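You operate a simulated robot arm through the tools that you are given. There is no shell and no other tool.

You run a simulated robot arm. Do the job below in one go: nothing can be reset, and whatever is moved stays where it is left.

## Task
Check the purple sensor at +25 on the block: GOOD pad if within one degree, else FAULT pad.
Fine: wait for its reading; switch the block off again.

It is judged by the outcome, as a careful person would: the job done as asked, and still so three seconds after it is handed in. It fails if anything else is knocked over, pushed out of place, dropped, spilled or broken.

## Robot
A 6-joint arm with a two-finger parallel gripper, fixed in place. Base frame: the origin is at the foot of the arm, x ahead of it, y to its left, z up; the work surface is at about z = 0. Units: m, degrees, N and s.
With the tool pointing down near the work surface it reaches from about 0.12 to 0.5 m from the base axis. Its first joint turns from -72.0 to 72.0 degrees. Payload 0.65 kg.
The TCP is the grasp point between the finger pads, 0.025 m short of the fingertips. In the tool frame z runs along the fingers and y along their closing line. Largest opening 0.076 m; finger width 0.018, thickness 0.01; the body of the gripper, 0.036 by 0.078 m, starts 0.045 m behind the TCP.
Orientation is that of the tool frame in the base frame, as a unit quaternion [w, x, y, z]. With the fingers straight down and closing along the base's y, the tool's x points along the base's -x, its y along +y and its z along -z.

## Interface
- The arm moves only by the tool jog_arm. Its argument "motion" is a list of rows, each a list of 7 numbers: the closure, from 0 (fully open) to 1 (shut), then the shift along the tool's x, y, z in units of 20 mm (1.0 is 20 mm), then the turn, a rotation vector about the tool's x, y, z in units of 6 degrees (1.0 is 6 degrees). In form: [[grip, dx, dy, dz, wx, wy, wz], ...]. A call has 1 to 20 rows; each row shifts and turns the commanded pose from where the row before left it, along the tool's axes as they then stand. A call with a number of a shift or a turn outside -1 to 1 is refused whole. A row lasts 0.2 s, in which the tool goes at most 0.05 m and 8.6 degrees; a call with a longer step from one row to the next is refused whole, and so is a gripper value outside its range. Where a pose cannot be reached the arm comes as near as it can. A force on the tool above 40 N (or 10 N above the force at the start of the call, whichever is more), or a blocked arm, ends the call early, and 0.2 s more pass. The fingers move at their own pace (about 0.108 m/s each) and stop on an object; they squeeze with about 21 N. The grip force told is the motor's: it shows also when the fingers shut on nothing. Time passes only in rows, and 0.2 s behind the last, so rows that do not move let the fingers close. The reply holds the time, the measured pose of the TCP, the force on the tool along the base axes, the opening and the grip force, in the units named above and with some noise, with the torque about the TCP (base axes, N m) and any sound that the robot's microphone picked up, and new pictures: "views" is both (left out), scene, wrist or none.
- Cameras (640 x 400 px; columns grow to the right, rows downward): "scene" is fixed at [0.0508, 0.2637, 0.4231]; the picture's right is [-0.83, -0.55, 0.00], its down [-0.22, 0.34, -0.91] and it looks along [0.50, -0.76, -0.40] (base axes); focal length 290 px, centre (320, 200). "wrist" rides on the gripper at [0.058, 0.011, -0.081] in the tool frame; the picture's right is [-0.18, 0.98, 0.00], its down [-0.75, -0.14, -0.64] and it looks along [-0.63, -0.12, 0.77] (tool axes); focal length 243 px, centre (320, 200). There is no depth. A picture from a camera that has moved, and an enlarged one, comes with that camera's place and axes in the base frame and with its lens.
- enlarge(camera, box): a new picture of the part [left, top, right, bottom] of that camera's present view, enlarged. The clock stands still meanwhile.
- hand_in(): hands the job in; it is judged then, once.

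Places have to be worked out from the pictures, the camera data and where the tool is seen. Open the gripper and draw the arm clear of the work before you hand the job in, unless the task says otherwise.

The tools are called after ">>>" by a JSON object that holds its "name" and its "arguments". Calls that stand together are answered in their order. jog_arm: Moves the arm, as the interface text tells. Its arguments: {"type":"object","properties":{"motion":{"type":"array","items":{"type":"array","items":{"type":"number"}}},"views":{"type":"string","enum":["both","scene","wrist","none"]}},"required":["motion"]} The other tools are called the same way: enlarge (camera, box) takes an enlarged picture of a part of a camera's view; hand_in () hands the job in.

At the start:

```text
t: 0.0
eef_pos: [0.2002, -0.1292, 0.3113]
tool_rot: [0.001, 0.0, 1.0, 0.001]
ft_force: [0.8, -0.2, 0.1]
wrist_torque: [-0.01, 0.0, -0.01]
grip_width: 0.0757
grasp_force: 0.0
```

scene: 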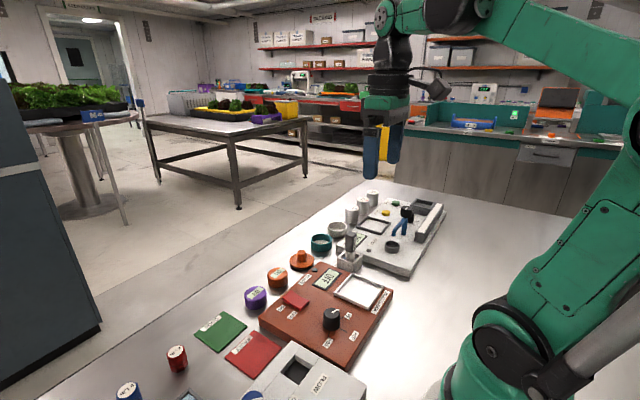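
wrist: 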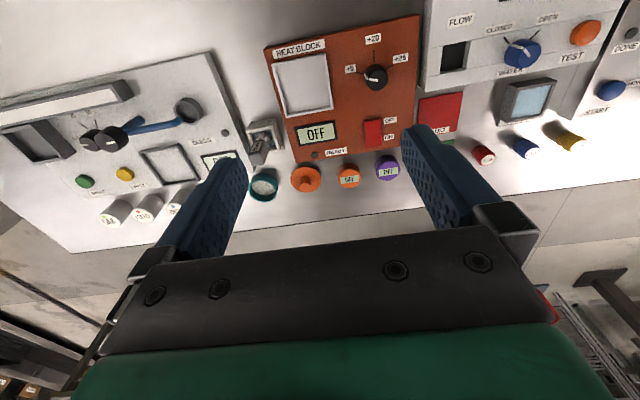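

I'll look closely at the heat block and its surroundings before moving anything.

>>> {"name": "enlarge", "arguments": {"camera": "scene", "box": [180, 220, 420, 400]}}

>>> {"name": "enlarge", "arguments": {"camera": "wrist", "box": [240, 0, 480, 200]}}

>>> {"name": "enlarge", "arguments": {"camera": "wrist", "box": [400, 0, 640, 200]}}

>>> {"name": "enlarge", "arguments": {"camera": "wrist", "box": [0, 50, 260, 250]}}

```text
2.22 times, centred on (300, 310) of scene
camera zoom: at [0.0508, 0.2637, 0.4231], right [-0.83, -0.55, 0.0], down [-0.22, 0.34, -0.91], along [0.5, -0.76, -0.4], focal length 645 px, centre (364, -44)
```

zoom: 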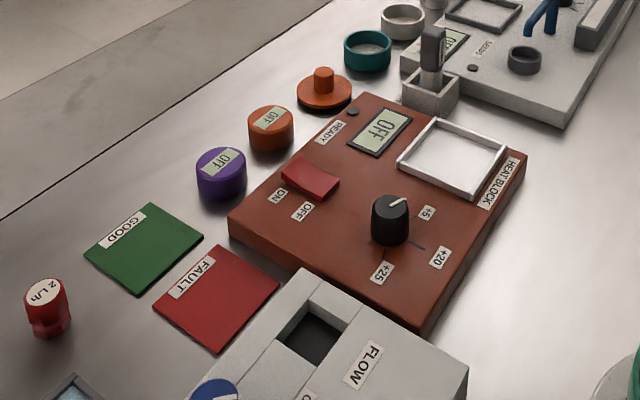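

```text
2.00 times, centred on (360, 100) of wrist
camera zoom: at [0.1409, -0.1165, 0.3933], right [0.18, 0.98, 0.0], down [0.75, -0.14, 0.64], along [0.63, -0.12, -0.77], focal length 485 px, centre (240, 400)
```

zoom: 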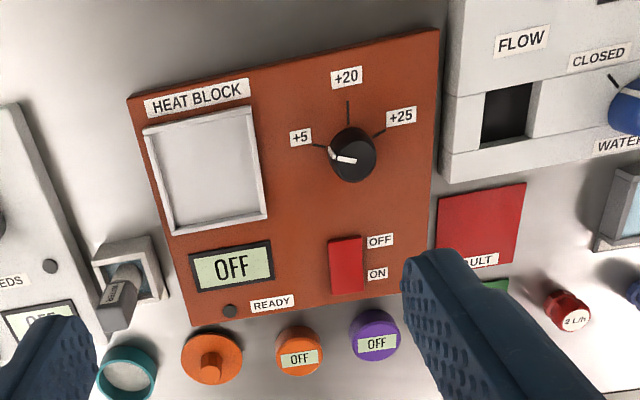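

```text
2.00 times, centred on (520, 100) of wrist
camera zoom: at [0.1409, -0.1165, 0.3933], right [0.18, 0.98, 0.0], down [0.75, -0.14, 0.64], along [0.63, -0.12, -0.77], focal length 485 px, centre (-80, 400)
```

zoom: 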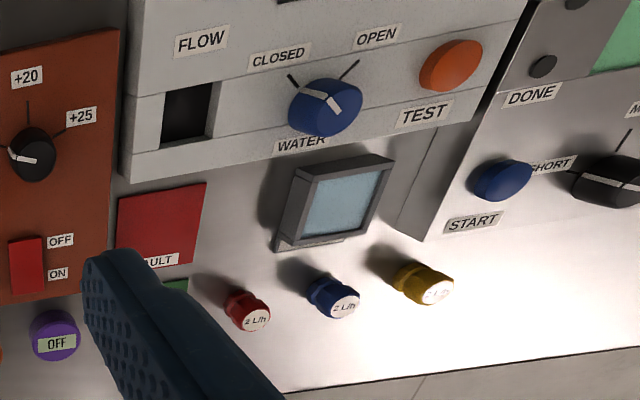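

```text
2.00 times, centred on (130, 150) of wrist
camera zoom: at [0.1409, -0.1165, 0.3933], right [0.18, 0.98, 0.0], down [0.75, -0.14, 0.64], along [0.63, -0.12, -0.77], focal length 485 px, centre (700, 300)
```

zoom: 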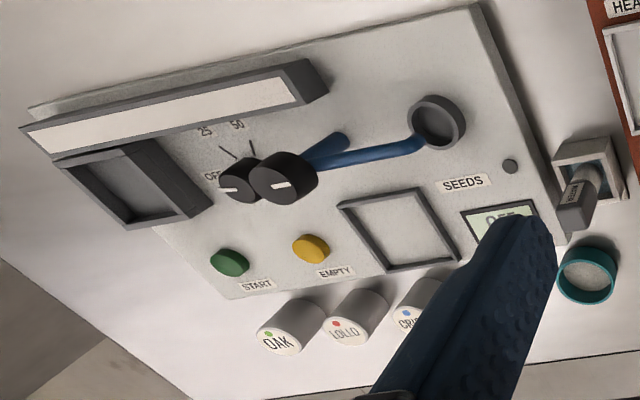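

The block is OFF with its dial at +5; purple and orange sensors stand in front of it. I'll zoom further on the small parts (dial, switch, odd orange disc, stand) before planning.

>>> {"name": "enlarge", "arguments": {"camera": "scene", "box": [235, 225, 365, 315]}}

>>> {"name": "enlarge", "arguments": {"camera": "scene", "box": [290, 270, 400, 350]}}

>>> {"name": "enlarge", "arguments": {"camera": "wrist", "box": [330, 30, 430, 100]}}

>>> {"name": "enlarge", "arguments": {"camera": "wrist", "box": [230, 110, 420, 210]}}

```text
4.44 times, centred on (300, 270) of scene
camera zoom: at [0.0508, 0.2637, 0.4231], right [-0.83, -0.55, 0.0], down [-0.22, 0.34, -0.91], along [0.5, -0.76, -0.4], focal length 1290 px, centre (409, -111)
```

zoom: 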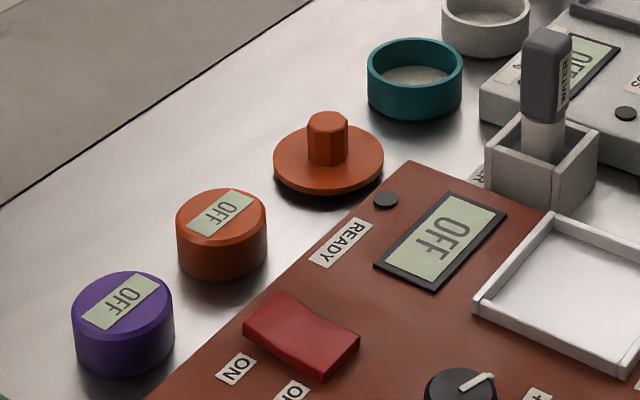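

```text
5.00 times, centred on (345, 310) of scene
camera zoom: at [0.0508, 0.2637, 0.4231], right [-0.83, -0.55, 0.0], down [-0.22, 0.34, -0.91], along [0.5, -0.76, -0.4], focal length 1451 px, centre (195, -350)
```

zoom: 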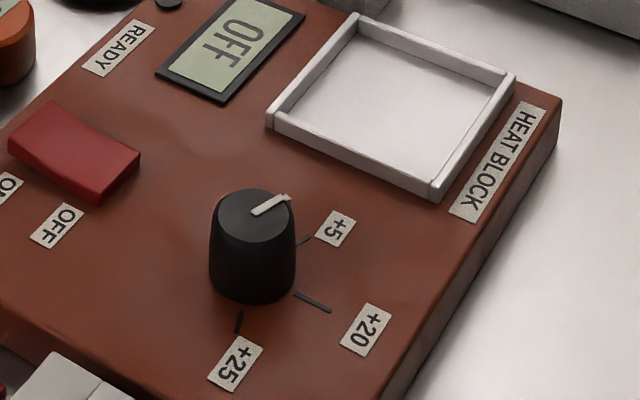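

```text
5.71 times, centred on (380, 65) of wrist
camera zoom: at [0.1409, -0.1165, 0.3933], right [0.18, 0.98, 0.0], down [0.75, -0.14, 0.64], along [0.63, -0.12, -0.77], focal length 1386 px, centre (-23, 971)
```

zoom: 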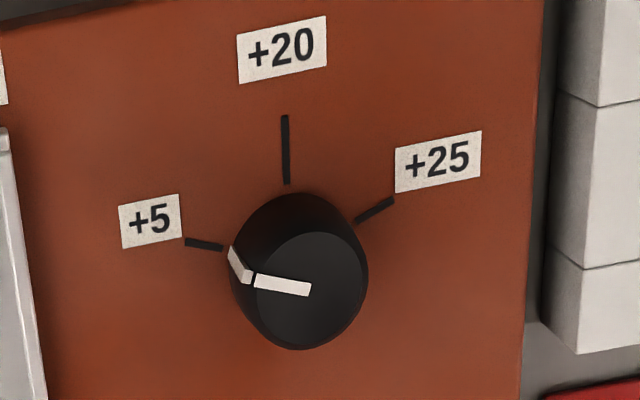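

```text
3.37 times, centred on (325, 160) of wrist
camera zoom: at [0.1409, -0.1165, 0.3933], right [0.18, 0.98, 0.0], down [0.75, -0.14, 0.64], along [0.63, -0.12, -0.77], focal length 817 px, centre (303, 335)
```

zoom: 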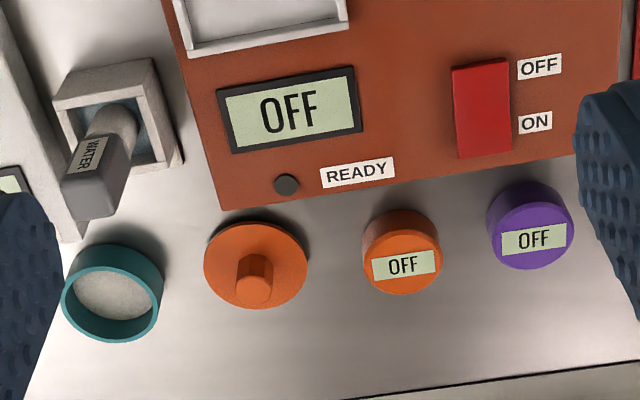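

The block top is at about z=0.03, x 0.18–0.35, y −0.20–0.00; the knob axis is near (0.235, −0.060), its top at about z=0.049, pointing to +5. The +25 mark is about 140° clockwise from there seen from above. I'll move above the knob and refine this with a picture.

>>> {"name": "jog_arm", "arguments": {"motion": [[0, -0.174, 0.35, 0.8, 0, 0, 0], [0, -0.174, 0.35, 0.8, 0, 0, 0], [0, -0.174, 0.35, 0.8, 0, 0, 0], [0, -0.174, 0.35, 0.8, 0, 0, 0], [0, -0.174, 0.35, 0.8, 0, 0, 0], [0, -0.174, 0.35, 0.8, 0, 0, 0], [0, -0.174, 0.35, 0.8, 0, 0, 0], [0, -0.174, 0.35, 0.8, 0, 0, 0], [0, -0.174, 0.35, 0.8, 0, 0, 0], [0, -0.174, 0.335, 0.8, 0, 0, 0], [0, 0, 0, 0, 0, 0, 0]]}}

```text
t: 2.4
eef_pos: [0.2358, -0.0587, 0.1528]
tool_rot: [0.001, -0.001, 1.0, 0.001]
ft_force: [-0.1, 1.2, 0.4]
wrist_torque: [0.01, -0.04, 0.01]
grip_width: 0.076
grasp_force: 0.2
camera wrist: at [0.1768, -0.0471, 0.2332], right [0.18, 0.98, 0.0], down [0.75, -0.14, 0.64], along [0.63, -0.12, -0.77], focal length 243 px, centre (320, 200)
```

scene: 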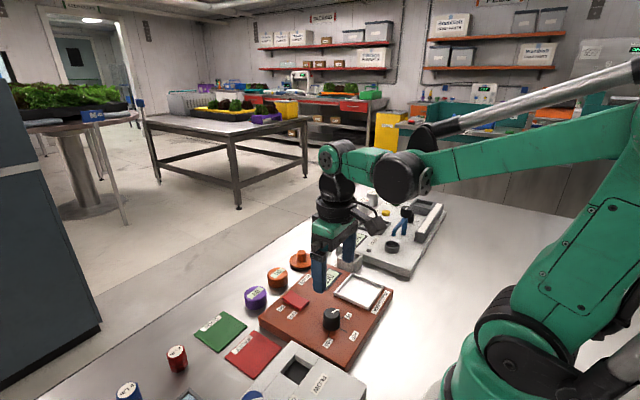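
wrist: 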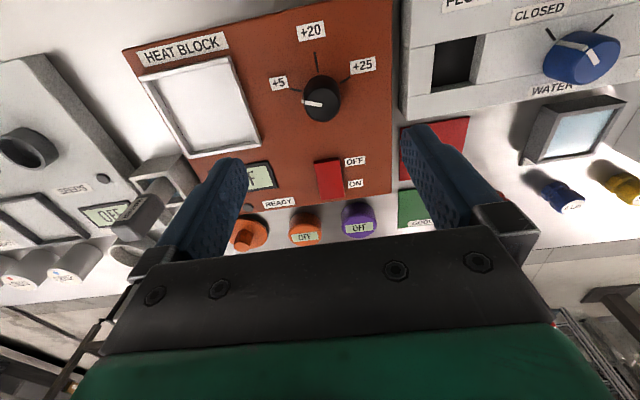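

The tool is over the block; I'll zoom the knob, plate frame and switch from here to refine positions.

>>> {"name": "enlarge", "arguments": {"camera": "wrist", "box": [260, 50, 390, 130]}}

>>> {"name": "enlarge", "arguments": {"camera": "wrist", "box": [120, 40, 280, 180]}}

>>> {"name": "enlarge", "arguments": {"camera": "wrist", "box": [260, 140, 420, 250]}}

```text
4.92 times, centred on (325, 90) of wrist
camera zoom: at [0.1768, -0.0471, 0.2332], right [0.18, 0.98, 0.0], down [0.75, -0.14, 0.64], along [0.63, -0.12, -0.77], focal length 1194 px, centre (295, 742)
```

zoom: 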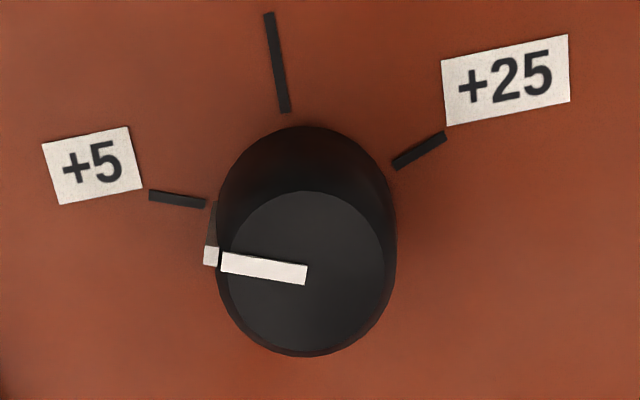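

```text
2.86 times, centred on (200, 110) of wrist
camera zoom: at [0.1768, -0.0471, 0.2332], right [0.18, 0.98, 0.0], down [0.75, -0.14, 0.64], along [0.63, -0.12, -0.77], focal length 693 px, centre (663, 457)
```

zoom: 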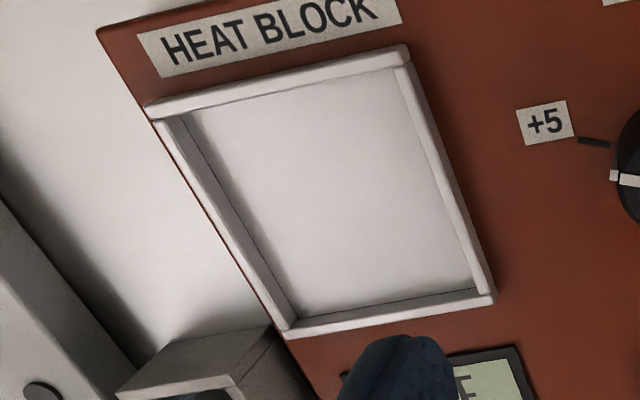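

```text
3.64 times, centred on (340, 195) of wrist
camera zoom: at [0.1768, -0.0471, 0.2332], right [0.18, 0.98, 0.0], down [0.75, -0.14, 0.64], along [0.63, -0.12, -0.77], focal length 882 px, centre (247, 218)
```

zoom: 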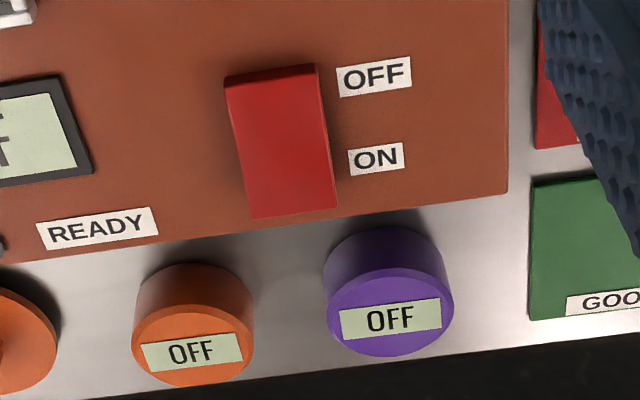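

The knob axis refines to about (0.236, −0.057), with the +5 and +25 marks about 70° either side of the base −x direction. I'll turn the tool −70° (so the turn goes from −70 to +70) and shift slightly to centre.

>>> {"name": "jog_arm", "arguments": {"motion": [[0, 0, 0.085, 0.3, 0, 0, 0], [0, 0, 0, 0.2, 0, 0, -1], [0, 0, 0, 0.2, 0, 0, -1], [0, 0, 0, 0.2, 0, 0, -1], [0, 0, 0, 0.2, 0, 0, -1], [0, 0, 0, 0.2, 0, 0, -1], [0, 0, 0, 0.2, 0, 0, -1], [0, 0, 0, 0.2, 0, 0, -1], [0, 0, 0, 0.2, 0, 0, -1], [0, 0, 0, 0.2, 0, 0, -1], [0, 0, 0, 0.1, 0, 0, -1], [0, 0, 0, 0.1, 0, 0, -1], [0, 0, 0, 0, 0, 0, -0.667], [0, 0, 0, 0, 0, 0, 0]]}}

```text
t: 5.4
eef_pos: [0.235, -0.0586, 0.1066]
tool_rot: [0.0, -0.574, 0.819, 0.0]
ft_force: [0.8, -0.5, -0.3]
wrist_torque: [0.0, -0.05, 0.02]
grip_width: 0.0759
grasp_force: 0.0
camera wrist: at [0.2043, -0.1075, 0.1877], right [-0.86, 0.51, 0.0], down [0.39, 0.66, 0.64], along [0.33, 0.55, -0.77], focal length 243 px, centre (320, 200)
```

scene: 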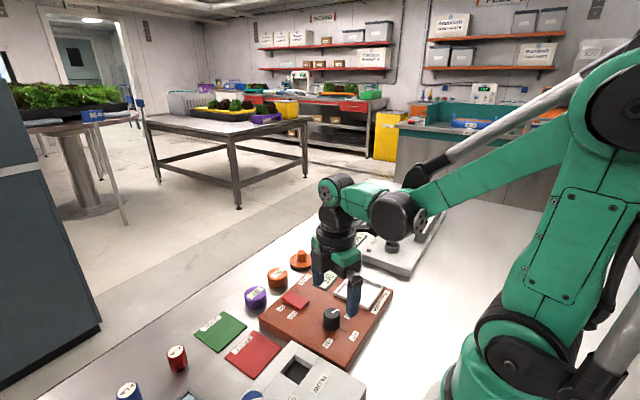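
wrist: 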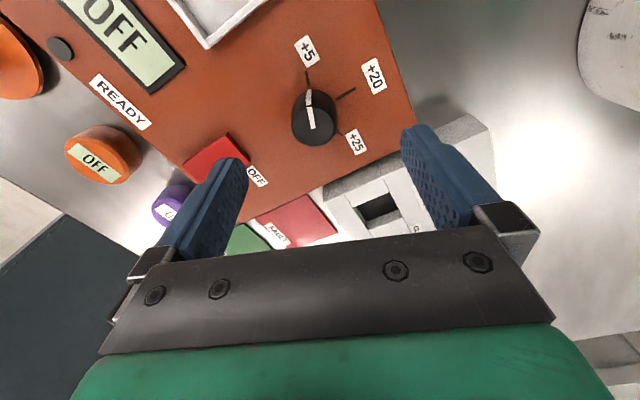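

I'll zoom on the knob from this side to verify centring before descending.

>>> {"name": "enlarge", "arguments": {"camera": "wrist", "box": [260, 80, 390, 160]}}

```text
4.92 times, centred on (325, 120) of wrist
camera zoom: at [0.2043, -0.1075, 0.1877], right [-0.86, 0.51, 0.0], down [0.39, 0.66, 0.64], along [0.33, 0.55, -0.77], focal length 1194 px, centre (295, 594)
```

zoom: 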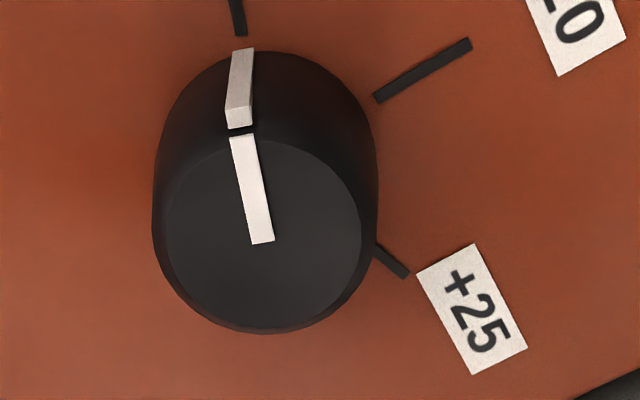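

Combining both views, the block top is at about z=0.02, the knob axis at (0.2385, −0.0573) and its top near z=0.0455. I'll shift about 4 mm to centre, descend to TCP z≈0.051 and close on the knob.

>>> {"name": "jog_arm", "arguments": {"motion": [[0, -0.065, -0.18, 0.4, 0, 0, 0], [0, 0, 0, 0.5, 0, 0, 0], [0, 0, 0, 0.5, 0, 0, 0], [0, 0, 0, 0.5, 0, 0, 0], [0, 0, 0, 0.5, 0, 0, 0], [0, 0, 0, 0.385, 0, 0, 0], [0, 0, 0, 0, 0, 0, 0]]}}

```text
t: 7.0
eef_pos: [0.2395, -0.0584, 0.0525]
tool_rot: [0.0, -0.574, 0.819, -0.001]
ft_force: [0.5, 0.7, 0.2]
wrist_torque: [-0.01, 0.04, 0.0]
grip_width: 0.0762
grasp_force: 0.0
camera wrist: at [0.2083, -0.1083, 0.1316], right [-0.86, 0.51, 0.0], down [0.39, 0.66, 0.64], along [0.33, 0.55, -0.77], focal length 243 px, centre (320, 200)
```

scene: 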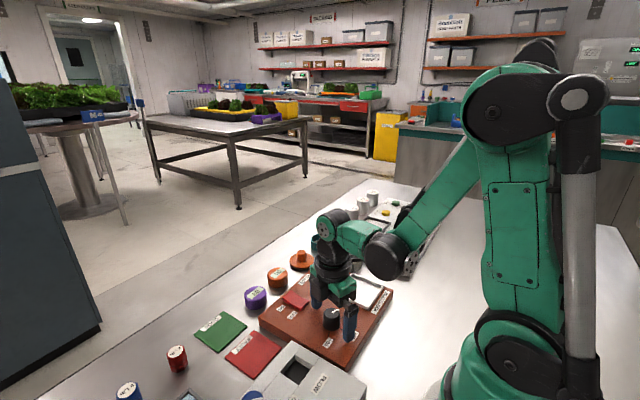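
wrist: 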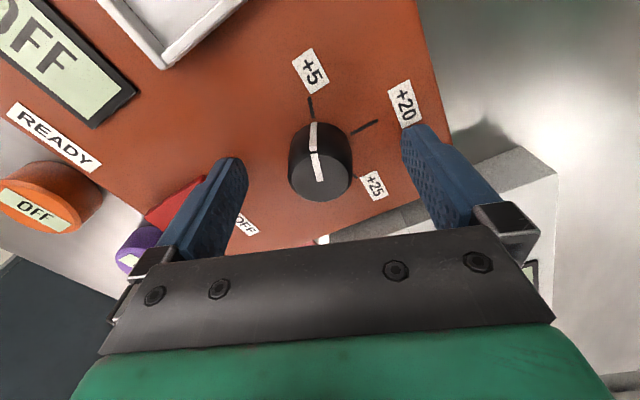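

The knob sits between the fingers, well centred. Closing now.

>>> {"name": "jog_arm", "arguments": {"motion": [[0.5, 0, 0, 0, 0, 0, 0], [0.7, 0, 0, 0, 0, 0, 0], [1, 0, 0, 0, 0, 0, 0], [1, 0, 0, 0, 0, 0, 0]]}}

```text
t: 8.0
eef_pos: [0.2384, -0.0579, 0.0505]
tool_rot: [0.0, -0.574, 0.819, 0.0]
ft_force: [2.1, -0.8, -8.1]
wrist_torque: [0.01, -0.03, -0.02]
grip_width: 0.0288
grasp_force: 43.1
camera wrist: at [0.2083, -0.1083, 0.1317], right [-0.86, 0.51, 0.0], down [0.39, 0.66, 0.64], along [0.33, 0.55, -0.77], focal length 243 px, centre (320, 200)
```

scene: 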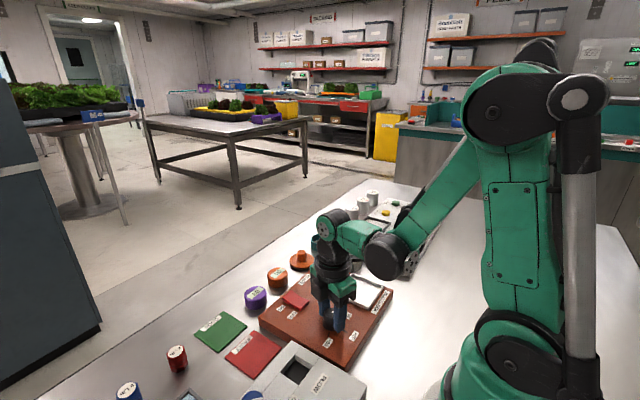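
wrist: 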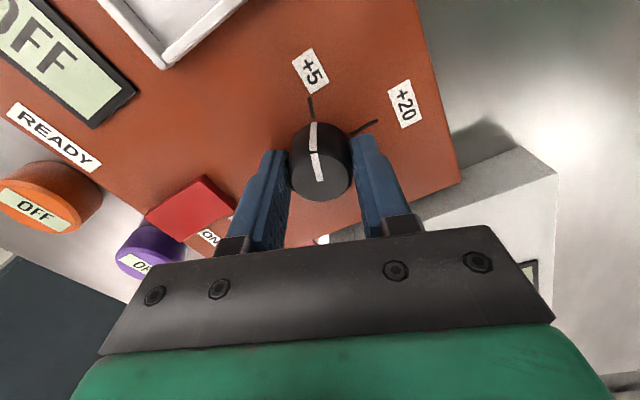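

Gripped at about 29 mm with only small forces. Turning the knob +60° clockwise first and checking it follows.

>>> {"name": "jog_arm", "arguments": {"motion": [[1, 0, 0, 0, 0, 0, 0.5], [1, 0, 0, 0, 0, 0, 0.9], [1, 0, 0, 0, 0, 0, 1], [1, 0, 0, 0, 0, 0, 1], [1, 0, 0, 0, 0, 0, 1], [1, 0, 0, 0, 0, 0, 1], [1, 0, 0, 0, 0, 0, 1], [1, 0, 0, 0, 0, 0, 1], [1, 0, 0, 0, 0, 0, 1], [1, 0, 0, 0, 0, 0, 1], [1, 0, 0, 0, 0, 0, 0.6]]}}

```text
t: 9.5
eef_pos: [0.2393, -0.0564, 0.0526]
tool_rot: [0.0, -0.307, 0.952, -0.002]
ft_force: [-1.1, -1.7, 10.1]
wrist_torque: [0.14, -0.28, 0.02]
grip_width: 0.0289
grasp_force: 43.0
stopped in row 7: the force on the tool passed its limit at 42 N (the readings are from after the stop); the commanded pose is now the measured one
camera wrist: at [0.1847, -0.0818, 0.132], right [-0.42, 0.91, 0.0], down [0.69, 0.33, 0.64], along [0.58, 0.27, -0.77], focal length 243 px, centre (320, 200)
```

scene: 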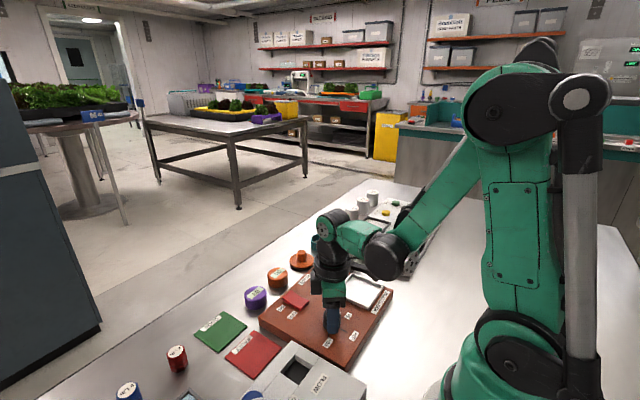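
wrist: 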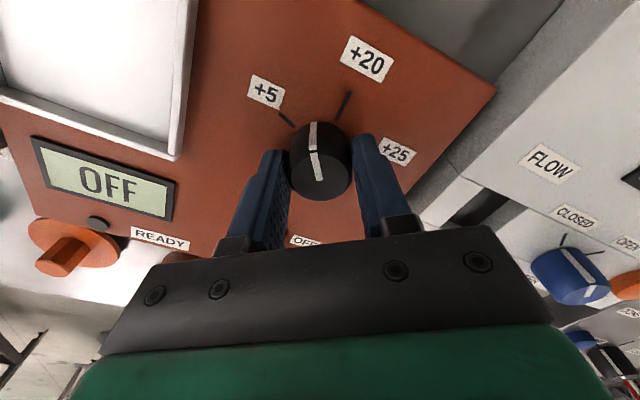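

The knob followed the first 34° but the force limit tripped, probably from stiff contact while turning quickly. I'll ease the grip, see the residual force, and then continue slower with a lighter squeeze.

>>> {"name": "jog_arm", "arguments": {"motion": [[0.5, 0, 0, 0, 0, 0, 0], [0.5, 0, 0, 0, 0, 0, 0], [0.64, 0, 0, 0, 0, 0, 0], [0.64, 0, 0, 0, 0, 0, 0]], "views": "wrist"}}

```text
t: 10.5
eef_pos: [0.24, -0.0585, 0.051]
tool_rot: [0.0, -0.307, 0.952, -0.002]
ft_force: [1.4, -2.0, -4.2]
wrist_torque: [-0.09, 0.01, 0.0]
grip_width: 0.0291
grasp_force: 42.6
camera wrist: at [0.1847, -0.0817, 0.1319], right [-0.42, 0.91, 0.0], down [0.69, 0.33, 0.64], along [0.58, 0.27, -0.77], focal length 243 px, centre (320, 200)
```

wrist: 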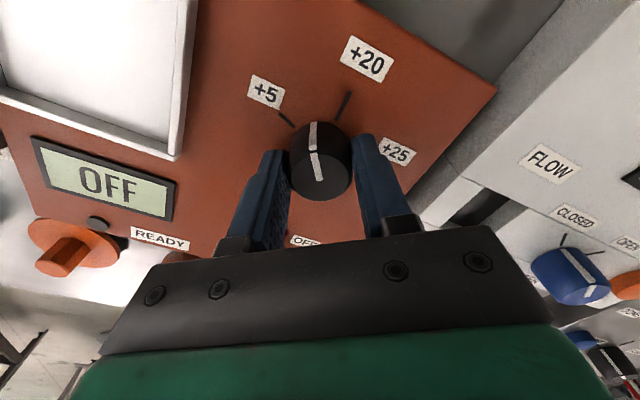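

Grip re-established with low residual force. Continue turning slowly.

>>> {"name": "jog_arm", "arguments": {"motion": [[0.64, 0, 0, 0, 0, 0, 0.3], [0.64, 0, 0, 0, 0, 0, 0.5], [0.64, 0, 0, 0, 0, 0, 0.5], [0.64, 0, 0, 0, 0, 0, 0.5], [0.64, 0, 0, 0, 0, 0, 0.5], [0.64, 0, 0, 0, 0, 0, 0.5], [0.64, 0, 0, 0, 0, 0, 0.5], [0.64, 0, 0, 0, 0, 0, 0.5], [0.64, 0, 0, 0, 0, 0, 0.5], [0.64, 0, 0, 0, 0, 0, 0.5], [0.64, 0, 0, 0, 0, 0, 0.2]], "views": "wrist"}}

```text
t: 12.9
eef_pos: [0.2391, -0.0569, 0.05]
tool_rot: [0.001, -0.049, 0.999, -0.002]
ft_force: [14.0, -11.2, -12.1]
wrist_torque: [-0.41, 0.29, -0.04]
grip_width: 0.0291
grasp_force: 43.2
camera wrist: at [0.1792, -0.0513, 0.1317], right [0.09, 1.0, -0.01], down [0.76, -0.06, 0.64], along [0.64, -0.06, -0.76], focal length 243 px, centre (320, 200)
```

wrist: 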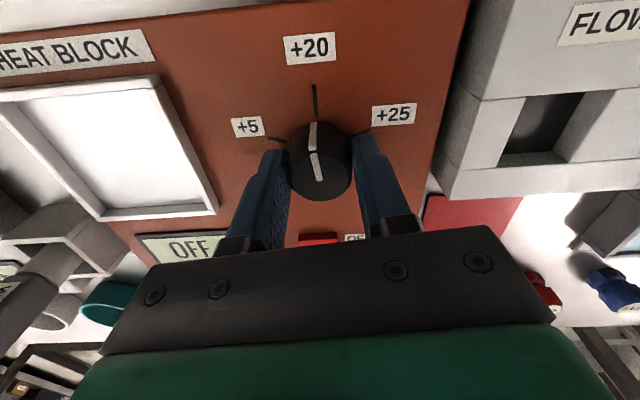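

The pointer is now near +20 with some side force built up. I'll ease the grip, regrip, and carry on.

>>> {"name": "jog_arm", "arguments": {"motion": [[0.5, 0, 0, 0, 0, 0, 0], [0.5, 0, 0, 0, 0, 0, 0], [0.64, 0, 0, 0, 0, 0, 0], [0.64, 0, 0, 0, 0, 0, 0], [0.64, 0, 0, 0, 0, 0, 0.3], [0.64, 0, 0, 0, 0, 0, 0.5], [0.64, 0, 0, 0, 0, 0, 0.5], [0.64, 0, 0, 0, 0, 0, 0.5], [0.64, 0, 0, 0, 0, 0, 0.5], [0.64, 0, 0, 0, 0, 0, 0.5], [0.64, 0, 0, 0, 0, 0, 0.5], [0.64, 0, 0, 0, 0, 0, 0.5], [0.64, 0, 0, 0, 0, 0, 0.5], [0.64, 0, 0, 0, 0, 0, 0.5], [0.64, 0, 0, 0, 0, 0, 0.2]], "views": "wrist"}}

```text
t: 16.1
eef_pos: [0.2386, -0.0581, 0.0512]
tool_rot: [0.0, 0.212, 0.977, 0.0]
ft_force: [-15.8, 12.7, 24.3]
wrist_torque: [0.19, 0.4, 0.02]
grip_width: 0.0288
grasp_force: 43.4
camera wrist: at [0.1895, -0.0226, 0.1317], right [0.57, 0.82, 0.0], down [0.63, -0.44, 0.64], along [0.53, -0.37, -0.77], focal length 243 px, centre (320, 200)
```

wrist: 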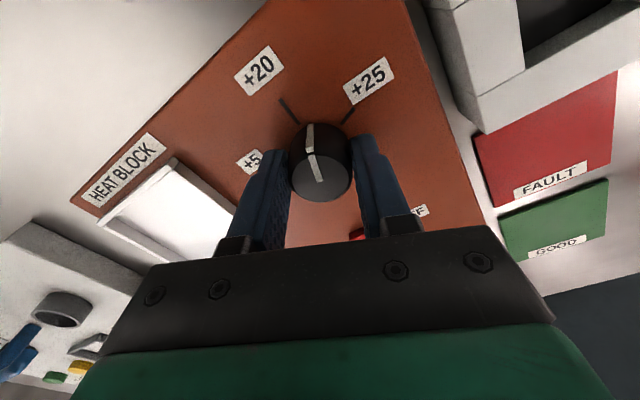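

Pointer is at about 94° of 140°. Regrip and turn the remaining ~45° slowly.

>>> {"name": "jog_arm", "arguments": {"motion": [[0.5, 0, 0, 0, 0, 0, 0], [0.5, 0, 0, 0, 0, 0, 0], [0.64, 0, 0, 0, 0, 0, 0], [0.64, 0, 0, 0, 0, 0, 0], [0.64, 0, 0, 0, 0, 0, 0.3], [0.64, 0, 0, 0, 0, 0, 0.5], [0.64, 0, 0, 0, 0, 0, 0.5], [0.64, 0, 0, 0, 0, 0, 0.5], [0.64, 0, 0, 0, 0, 0, 0.5], [0.64, 0, 0, 0, 0, 0, 0.5], [0.64, 0, 0, 0, 0, 0, 0.5], [0.64, 0, 0, 0, 0, 0, 0.3], [0.64, 0, 0, 0, 0, 0, 0]], "views": "wrist"}}

>>> {"name": "jog_arm", "arguments": {"motion": [[0.5, 0, 0, 0, 0, 0, 0], [0.5, 0, 0, 0, 0, 0, 0], [0.64, 0, 0, 0, 0, 0, 0], [0.64, 0, 0, 0, 0, 0, 0], [0.64, 0, 0, 0, 0, 0, 0.3], [0.64, 0, 0, 0, 0, 0, 0.5], [0.64, 0, 0, 0, 0, 0, 0.5], [0.64, 0, 0, 0, 0, 0, 0.5], [0.64, 0, 0, 0, 0, 0, 0.5], [0.64, 0, 0, 0, 0, 0, 0.5], [0.64, 0, 0, 0, 0, 0, 0.5], [0.64, 0, 0, 0, 0, 0, 0.5], [0.64, 0, 0, 0, 0, 0, 0.2], [0.64, 0, 0, 0, 0, 0, 0]], "views": "wrist"}}

```text
t: 18.9
eef_pos: [0.2396, -0.0578, 0.0512]
tool_rot: [0.0, 0.391, 0.92, -0.001]
ft_force: [-3.2, 12.3, 28.8]
wrist_torque: [0.6, 0.37, -0.01]
grip_width: 0.0288
grasp_force: 42.6
camera wrist: at [0.2058, -0.0072, 0.1315], right [0.83, 0.55, 0.0], down [0.42, -0.64, 0.64], along [0.35, -0.54, -0.76], focal length 243 px, centre (320, 200)
```

wrist: 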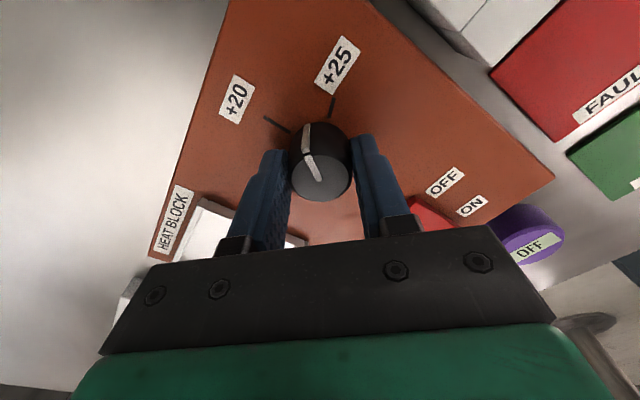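

```text
t: 21.9
eef_pos: [0.2395, -0.0597, 0.0507]
tool_rot: [0.002, 0.573, 0.819, 0.0]
ft_force: [3.9, -4.0, 32.5]
wrist_torque: [-0.15, -0.12, 0.0]
grip_width: 0.0286
grasp_force: 42.4
camera wrist: at [0.2288, 0.0018, 0.1315], right [0.99, 0.16, 0.0], down [0.12, -0.75, 0.65], along [0.11, -0.64, -0.76], focal length 243 px, centre (320, 200)
```

wrist: 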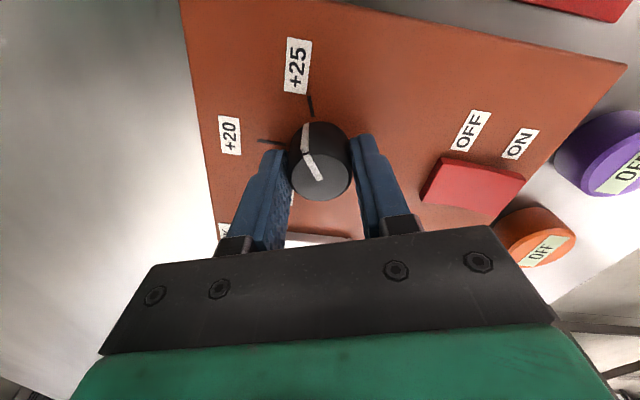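

The knob slipped a little in the last turn. I'll zoom to see how far the pointer is from +25.

>>> {"name": "enlarge", "arguments": {"camera": "wrist", "box": [260, 80, 390, 210]}}

```text
3.08 times, centred on (325, 145) of wrist
camera zoom: at [0.2288, 0.0018, 0.1315], right [0.99, 0.16, 0.0], down [0.12, -0.75, 0.65], along [0.11, -0.64, -0.76], focal length 746 px, centre (305, 369)
```

zoom: 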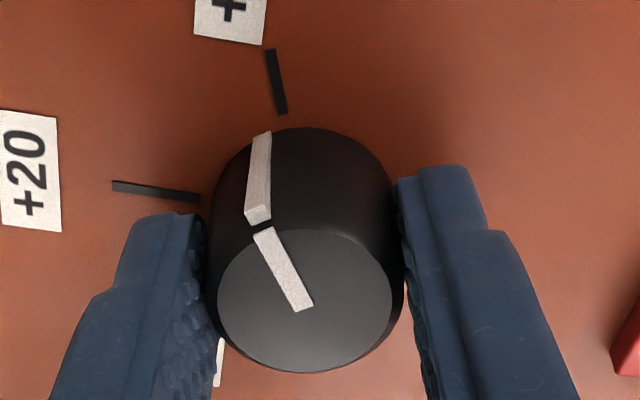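

The pointer stands about 33° from +y while the +25 mark is at 20°, so about 13° remains. Regrip and turn that much.

>>> {"name": "jog_arm", "arguments": {"motion": [[0.45, 0, 0, 0, 0, 0, 0], [0.45, 0, 0, 0, 0, 0, 0], [0.7, 0, 0, 0, 0, 0, 0], [0.7, 0, 0, 0, 0, 0, 0], [0.7, 0, 0, 0, 0, 0, 0.3], [0.7, 0, 0, 0, 0, 0, 0.4], [0.7, 0, 0, 0, 0, 0, 0.4], [0.7, 0, 0, 0, 0, 0, 0.4], [0.7, 0, 0, 0, 0, 0, 0.4], [0.7, 0, 0, 0, 0, 0, 0.3], [0.7, 0, 0, 0, 0, 0, 0]], "views": "wrist"}}

>>> {"name": "enlarge", "arguments": {"camera": "wrist", "box": [260, 80, 390, 210]}}

```text
t: 24.3
eef_pos: [0.239, -0.0581, 0.0523]
tool_rot: [0.003, 0.663, 0.748, -0.001]
ft_force: [21.1, -4.5, -22.4]
wrist_torque: [-0.15, -0.41, 0.01]
grip_width: 0.0285
grasp_force: 43.1
camera wrist: at [0.2421, 0.0028, 0.1318], right [1.0, -0.07, 0.0], down [-0.05, -0.76, 0.65], along [-0.04, -0.65, -0.76], focal length 243 px, centre (320, 200)
```

wrist: 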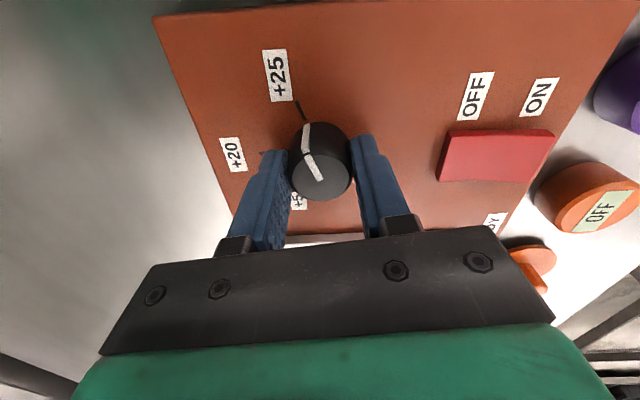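

```text
3.08 times, centred on (325, 145) of wrist
camera zoom: at [0.2421, 0.0028, 0.1318], right [1.0, -0.07, 0.0], down [-0.05, -0.76, 0.65], along [-0.04, -0.65, -0.76], focal length 746 px, centre (305, 369)
```

zoom: 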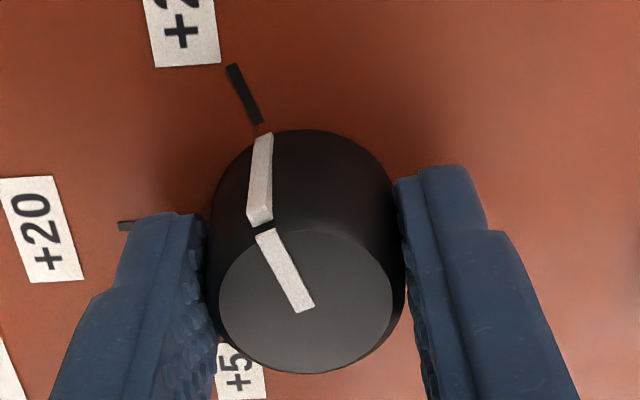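

The pointer now measures about 21°, aligned with the +25 mark (20°). I'll release the knob, rise straight up and check it.

>>> {"name": "jog_arm", "arguments": {"motion": [[0.4, 0, 0, 0, 0, 0, 0], [0, 0, 0, 0, 0, 0, 0], [0, 0, 0, -0.4, 0, 0, 0], [0, 0, 0, -0.7, 0, 0, 0], [0, 0, 0, -0.8, 0, 0, 0], [0, 0, 0, -0.8, 0, 0, 0], [0, 0, 0, -0.8, 0, 0, 0], [0, 0, 0, 0, 0, 0, 0]]}}

>>> {"name": "enlarge", "arguments": {"camera": "wrist", "box": [240, 60, 400, 180]}}

>>> {"name": "enlarge", "arguments": {"camera": "scene", "box": [250, 260, 400, 360]}}

```text
t: 26.1
eef_pos: [0.2394, -0.0565, 0.1195]
tool_rot: [0.001, 0.663, 0.748, -0.001]
ft_force: [-0.1, -0.3, 0.3]
wrist_torque: [0.02, 0.01, 0.0]
grip_width: 0.0758
grasp_force: 0.0
camera wrist: at [0.242, 0.0033, 0.2008], right [1.0, -0.07, 0.0], down [-0.05, -0.76, 0.65], along [-0.04, -0.64, -0.76], focal length 243 px, centre (320, 200)
```

scene: 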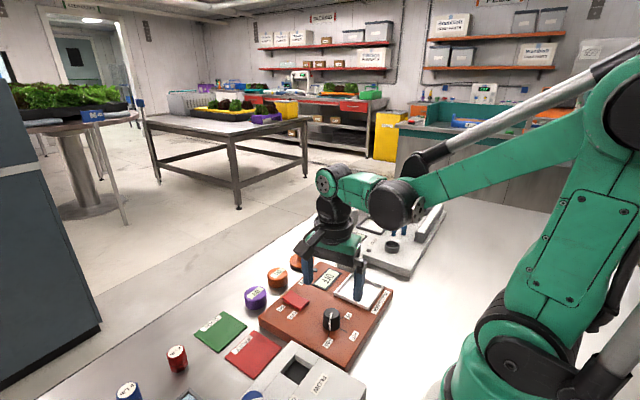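
wrist: 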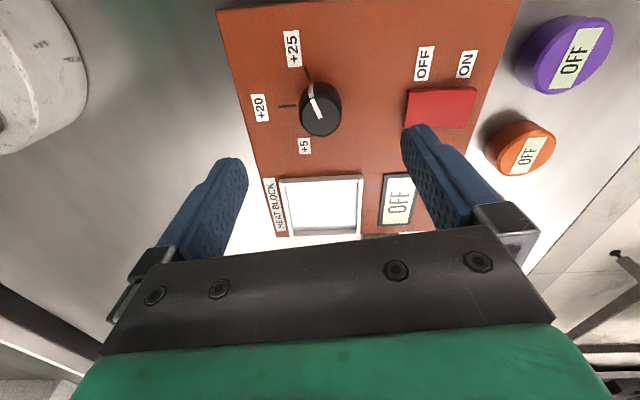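

```text
3.33 times, centred on (320, 120) of wrist
camera zoom: at [0.242, 0.0033, 0.2008], right [1.0, -0.07, 0.0], down [-0.05, -0.76, 0.65], along [-0.04, -0.64, -0.76], focal length 809 px, centre (320, 467)
```

zoom: 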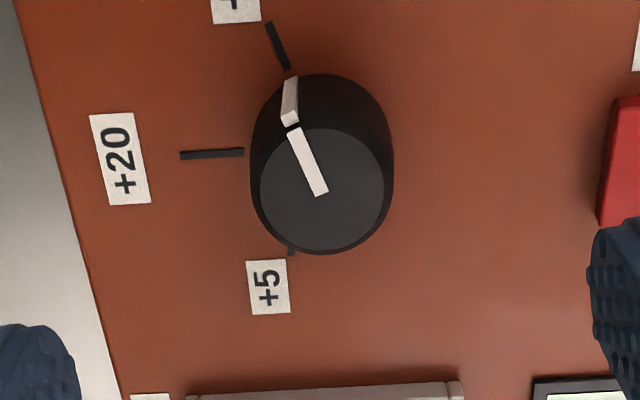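

```text
4.00 times, centred on (325, 310) of scene
camera zoom: at [0.0508, 0.2637, 0.4231], right [-0.83, -0.55, 0.0], down [-0.22, 0.34, -0.91], along [0.5, -0.76, -0.4], focal length 1161 px, centre (300, -240)
```

zoom: 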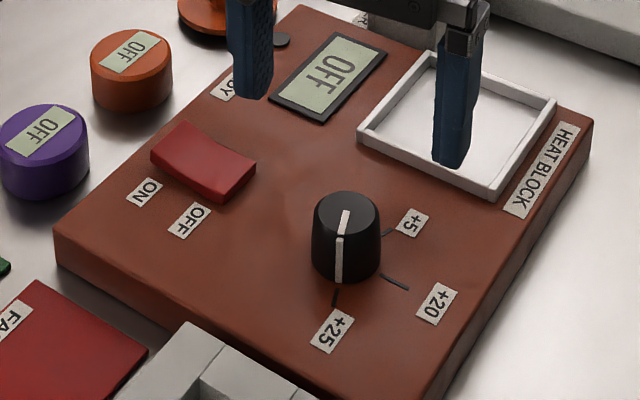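

Dial is at +25. Next I'll turn the tool back to yaw 0, close the fingers and move above the ON end of the switch, estimated at (0.333, −0.066).

>>> {"name": "jog_arm", "arguments": {"motion": [[0, 0, 0, 0, 0, 0, -0.99], [0, 0, 0, 0, 0, 0, -0.99], [0, 0, 0, 0, 0, 0, -0.99], [0.5, 0, 0, 0, 0, 0, -0.99], [1, 0, 0, 0, 0, 0, -0.99], [1, 0, 0, 0, 0, 0, -0.99], [1, 0, 0, 0, 0, 0, -0.99], [1, 0, 0, 0, 0, 0, -0.99], [1, 0, 0, 0, 0, 0, -0.99], [1, 0, 0, 0, 0, 0, -0.99], [1, 0, 0, 0, 0, 0, -0.99], [1, 0, 0, 0, 0, 0, -0.99], [1, 0, 0, 0, 0, 0, -0.99], [1, 0, 0, 0, 0, 0, -0.97], [1, -0.8, -0.087, 0, 0, 0, 0], [1, -0.8, -0.087, 0, 0, 0, 0], [1, -0.8, -0.087, 0, 0, 0, 0], [1, -0.8, -0.087, 0, 0, 0, 0], [1, -0.6, -0.087, 0, 0, 0, 0], [1, 0, 0, 0, 0, 0, 0]]}}

>>> {"name": "enlarge", "arguments": {"camera": "scene", "box": [240, 230, 390, 340]}}

>>> {"name": "enlarge", "arguments": {"camera": "wrist", "box": [220, 20, 460, 170]}}

```text
t: 30.3
eef_pos: [0.3132, -0.0648, 0.1209]
tool_rot: [0.0, 0.001, 1.0, -0.002]
ft_force: [0.9, -0.3, 0.2]
wrist_torque: [0.01, 0.01, -0.01]
grip_width: 0.0
grasp_force: 21.0
camera wrist: at [0.2557, -0.054, 0.2018], right [0.19, 0.98, 0.0], down [0.75, -0.14, 0.64], along [0.63, -0.12, -0.76], focal length 243 px, centre (320, 200)
```

scene: 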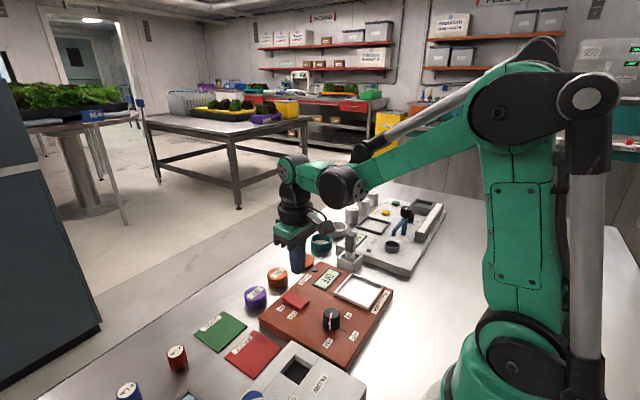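
wrist: 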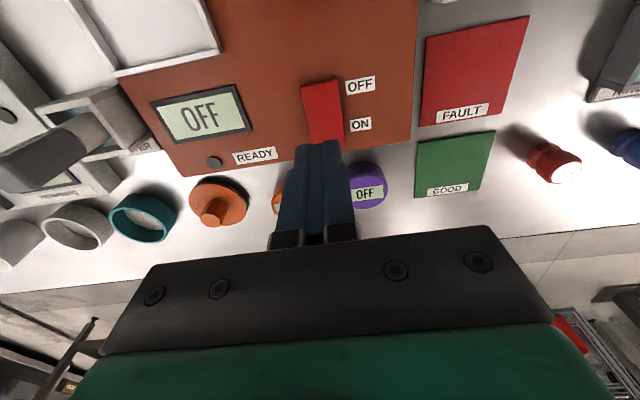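

```text
3.64 times, centred on (315, 285) of scene
camera zoom: at [0.0508, 0.2637, 0.4231], right [-0.83, -0.55, 0.0], down [-0.22, 0.34, -0.91], along [0.5, -0.76, -0.4], focal length 1055 px, centre (338, -109)
```

zoom: 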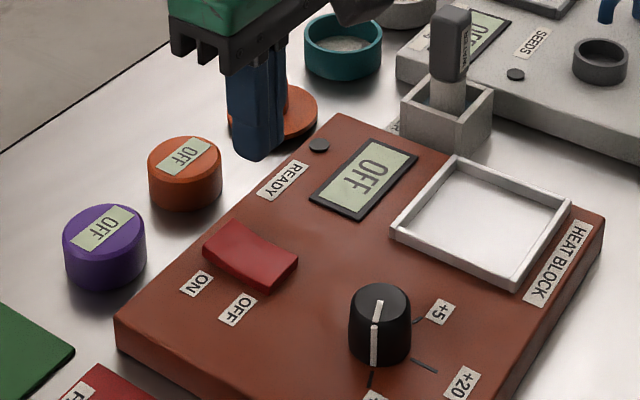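

```text
2.67 times, centred on (340, 95) of wrist
camera zoom: at [0.2557, -0.054, 0.2018], right [0.19, 0.98, 0.0], down [0.75, -0.14, 0.64], along [0.63, -0.12, -0.76], focal length 647 px, centre (267, 480)
```

zoom: 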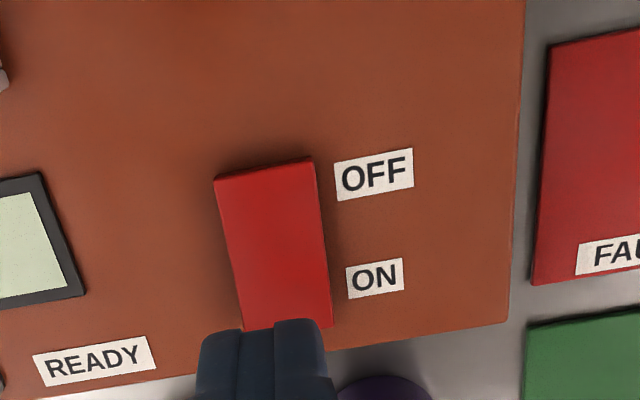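

The switch spans about x 0.300–0.341, y −0.076 – −0.051. I'll move to (0.335, −0.0635), descend to just above the raised ON end, then press gently in small steps.

>>> {"name": "jog_arm", "arguments": {"motion": [[1, -0.55, 0.04, 0, 0, 0, 0], [1, -0.5, 0.035, 0.3, 0, 0, 0], [1, 0, 0, 0.7, 0, 0, 0], [1, 0, 0, 0.7, 0, 0, 0], [1, 0, 0, 0.7, 0, 0, 0], [1, 0, 0, 0.4, 0, 0, 0], [1, 0, 0, 0, 0, 0, 0]]}}

>>> {"name": "enlarge", "arguments": {"camera": "scene", "box": [240, 230, 390, 340]}}

```text
t: 31.9
eef_pos: [0.3349, -0.0656, 0.0647]
tool_rot: [0.0, 0.0, 1.0, -0.002]
ft_force: [-0.7, 0.1, -0.1]
wrist_torque: [0.02, 0.0, 0.04]
grip_width: 0.0
grasp_force: 21.5
camera wrist: at [0.2771, -0.0532, 0.1453], right [0.19, 0.98, 0.0], down [0.75, -0.14, 0.64], along [0.63, -0.12, -0.76], focal length 243 px, centre (320, 200)
```

scene: 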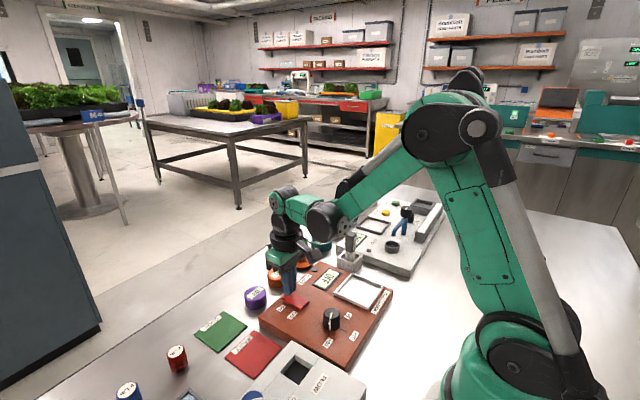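
wrist: 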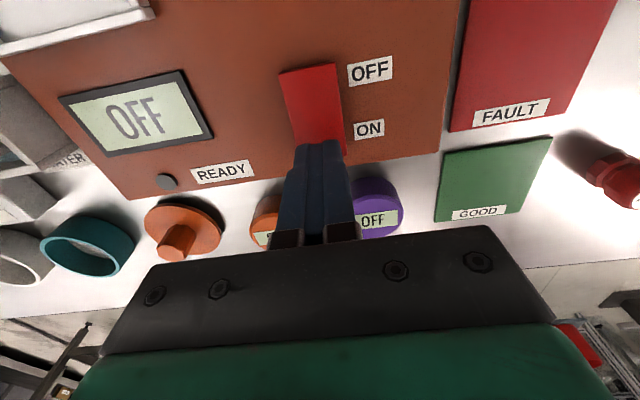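

```text
3.64 times, centred on (315, 285) of scene
camera zoom: at [0.0508, 0.2637, 0.4231], right [-0.83, -0.55, 0.0], down [-0.22, 0.34, -0.91], along [0.5, -0.76, -0.4], focal length 1055 px, centre (338, -109)
```

zoom: 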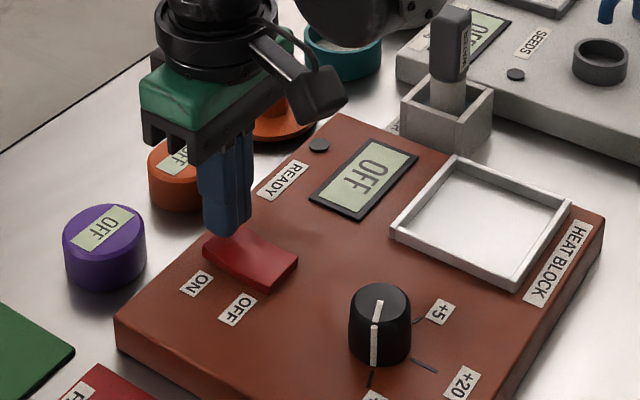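

The fingertips hover over the ON end. Pressing down in 2 mm steps.

>>> {"name": "jog_arm", "arguments": {"motion": [[1, 0, 0, 0.1, 0, 0, 0], [1, 0, 0, 0.1, 0, 0, 0], [1, 0, 0, 0.1, 0, 0, 0], [1, 0, 0, 0.1, 0, 0, 0]]}}

```text
t: 32.9
eef_pos: [0.3352, -0.0663, 0.059]
tool_rot: [0.0, 0.001, 1.0, -0.001]
ft_force: [1.1, 0.9, 0.6]
wrist_torque: [0.05, -0.01, 0.0]
grip_width: 0.0001
grasp_force: 21.0
camera wrist: at [0.2771, -0.0534, 0.1379], right [0.19, 0.98, 0.0], down [0.75, -0.14, 0.64], along [0.63, -0.12, -0.76], focal length 243 px, centre (320, 200)
```

scene: 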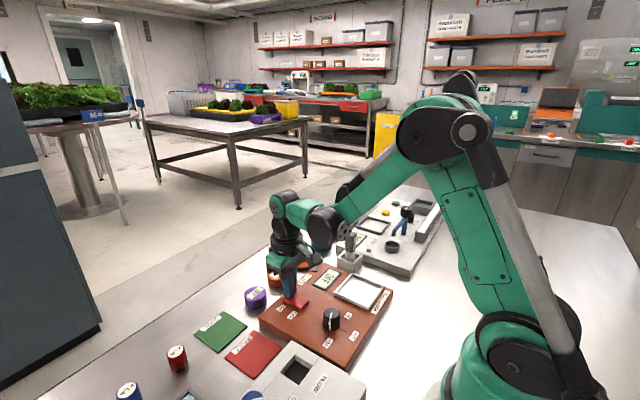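
wrist: 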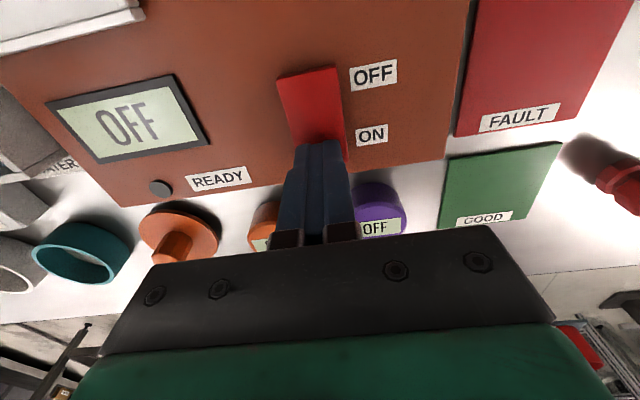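

No contact yet (fingertips at about z=0.032). Continue pressing in small steps.

>>> {"name": "jog_arm", "arguments": {"motion": [[1, 0, 0, 0.1, 0, 0, 0], [1, 0, 0, 0.1, 0, 0, 0], [1, 0, 0, 0.1, 0, 0, 0]], "views": "wrist"}}

```text
t: 33.4
eef_pos: [0.3352, -0.065, 0.0565]
tool_rot: [0.0, 0.001, 1.0, -0.002]
ft_force: [0.3, 1.2, 13.8]
wrist_torque: [0.03, 0.14, 0.07]
grip_width: 0.0
grasp_force: 21.3
stopped in row 2: the force on the tool passed its limit at 60 N (the readings are from after the stop); the commanded pose is now the measured one
camera wrist: at [0.2773, -0.0533, 0.1363], right [0.19, 0.98, 0.0], down [0.75, -0.14, 0.64], along [0.63, -0.12, -0.77], focal length 243 px, centre (320, 200)
```

wrist: 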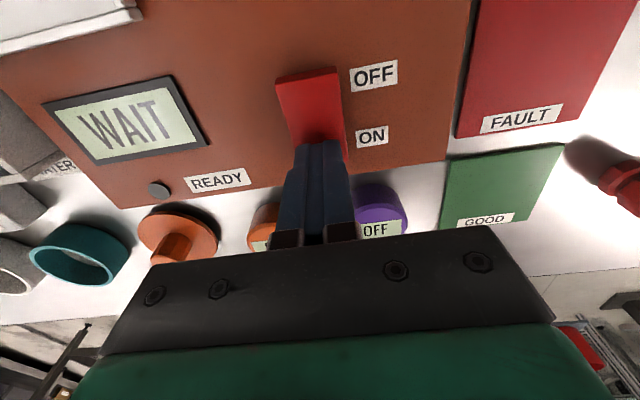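

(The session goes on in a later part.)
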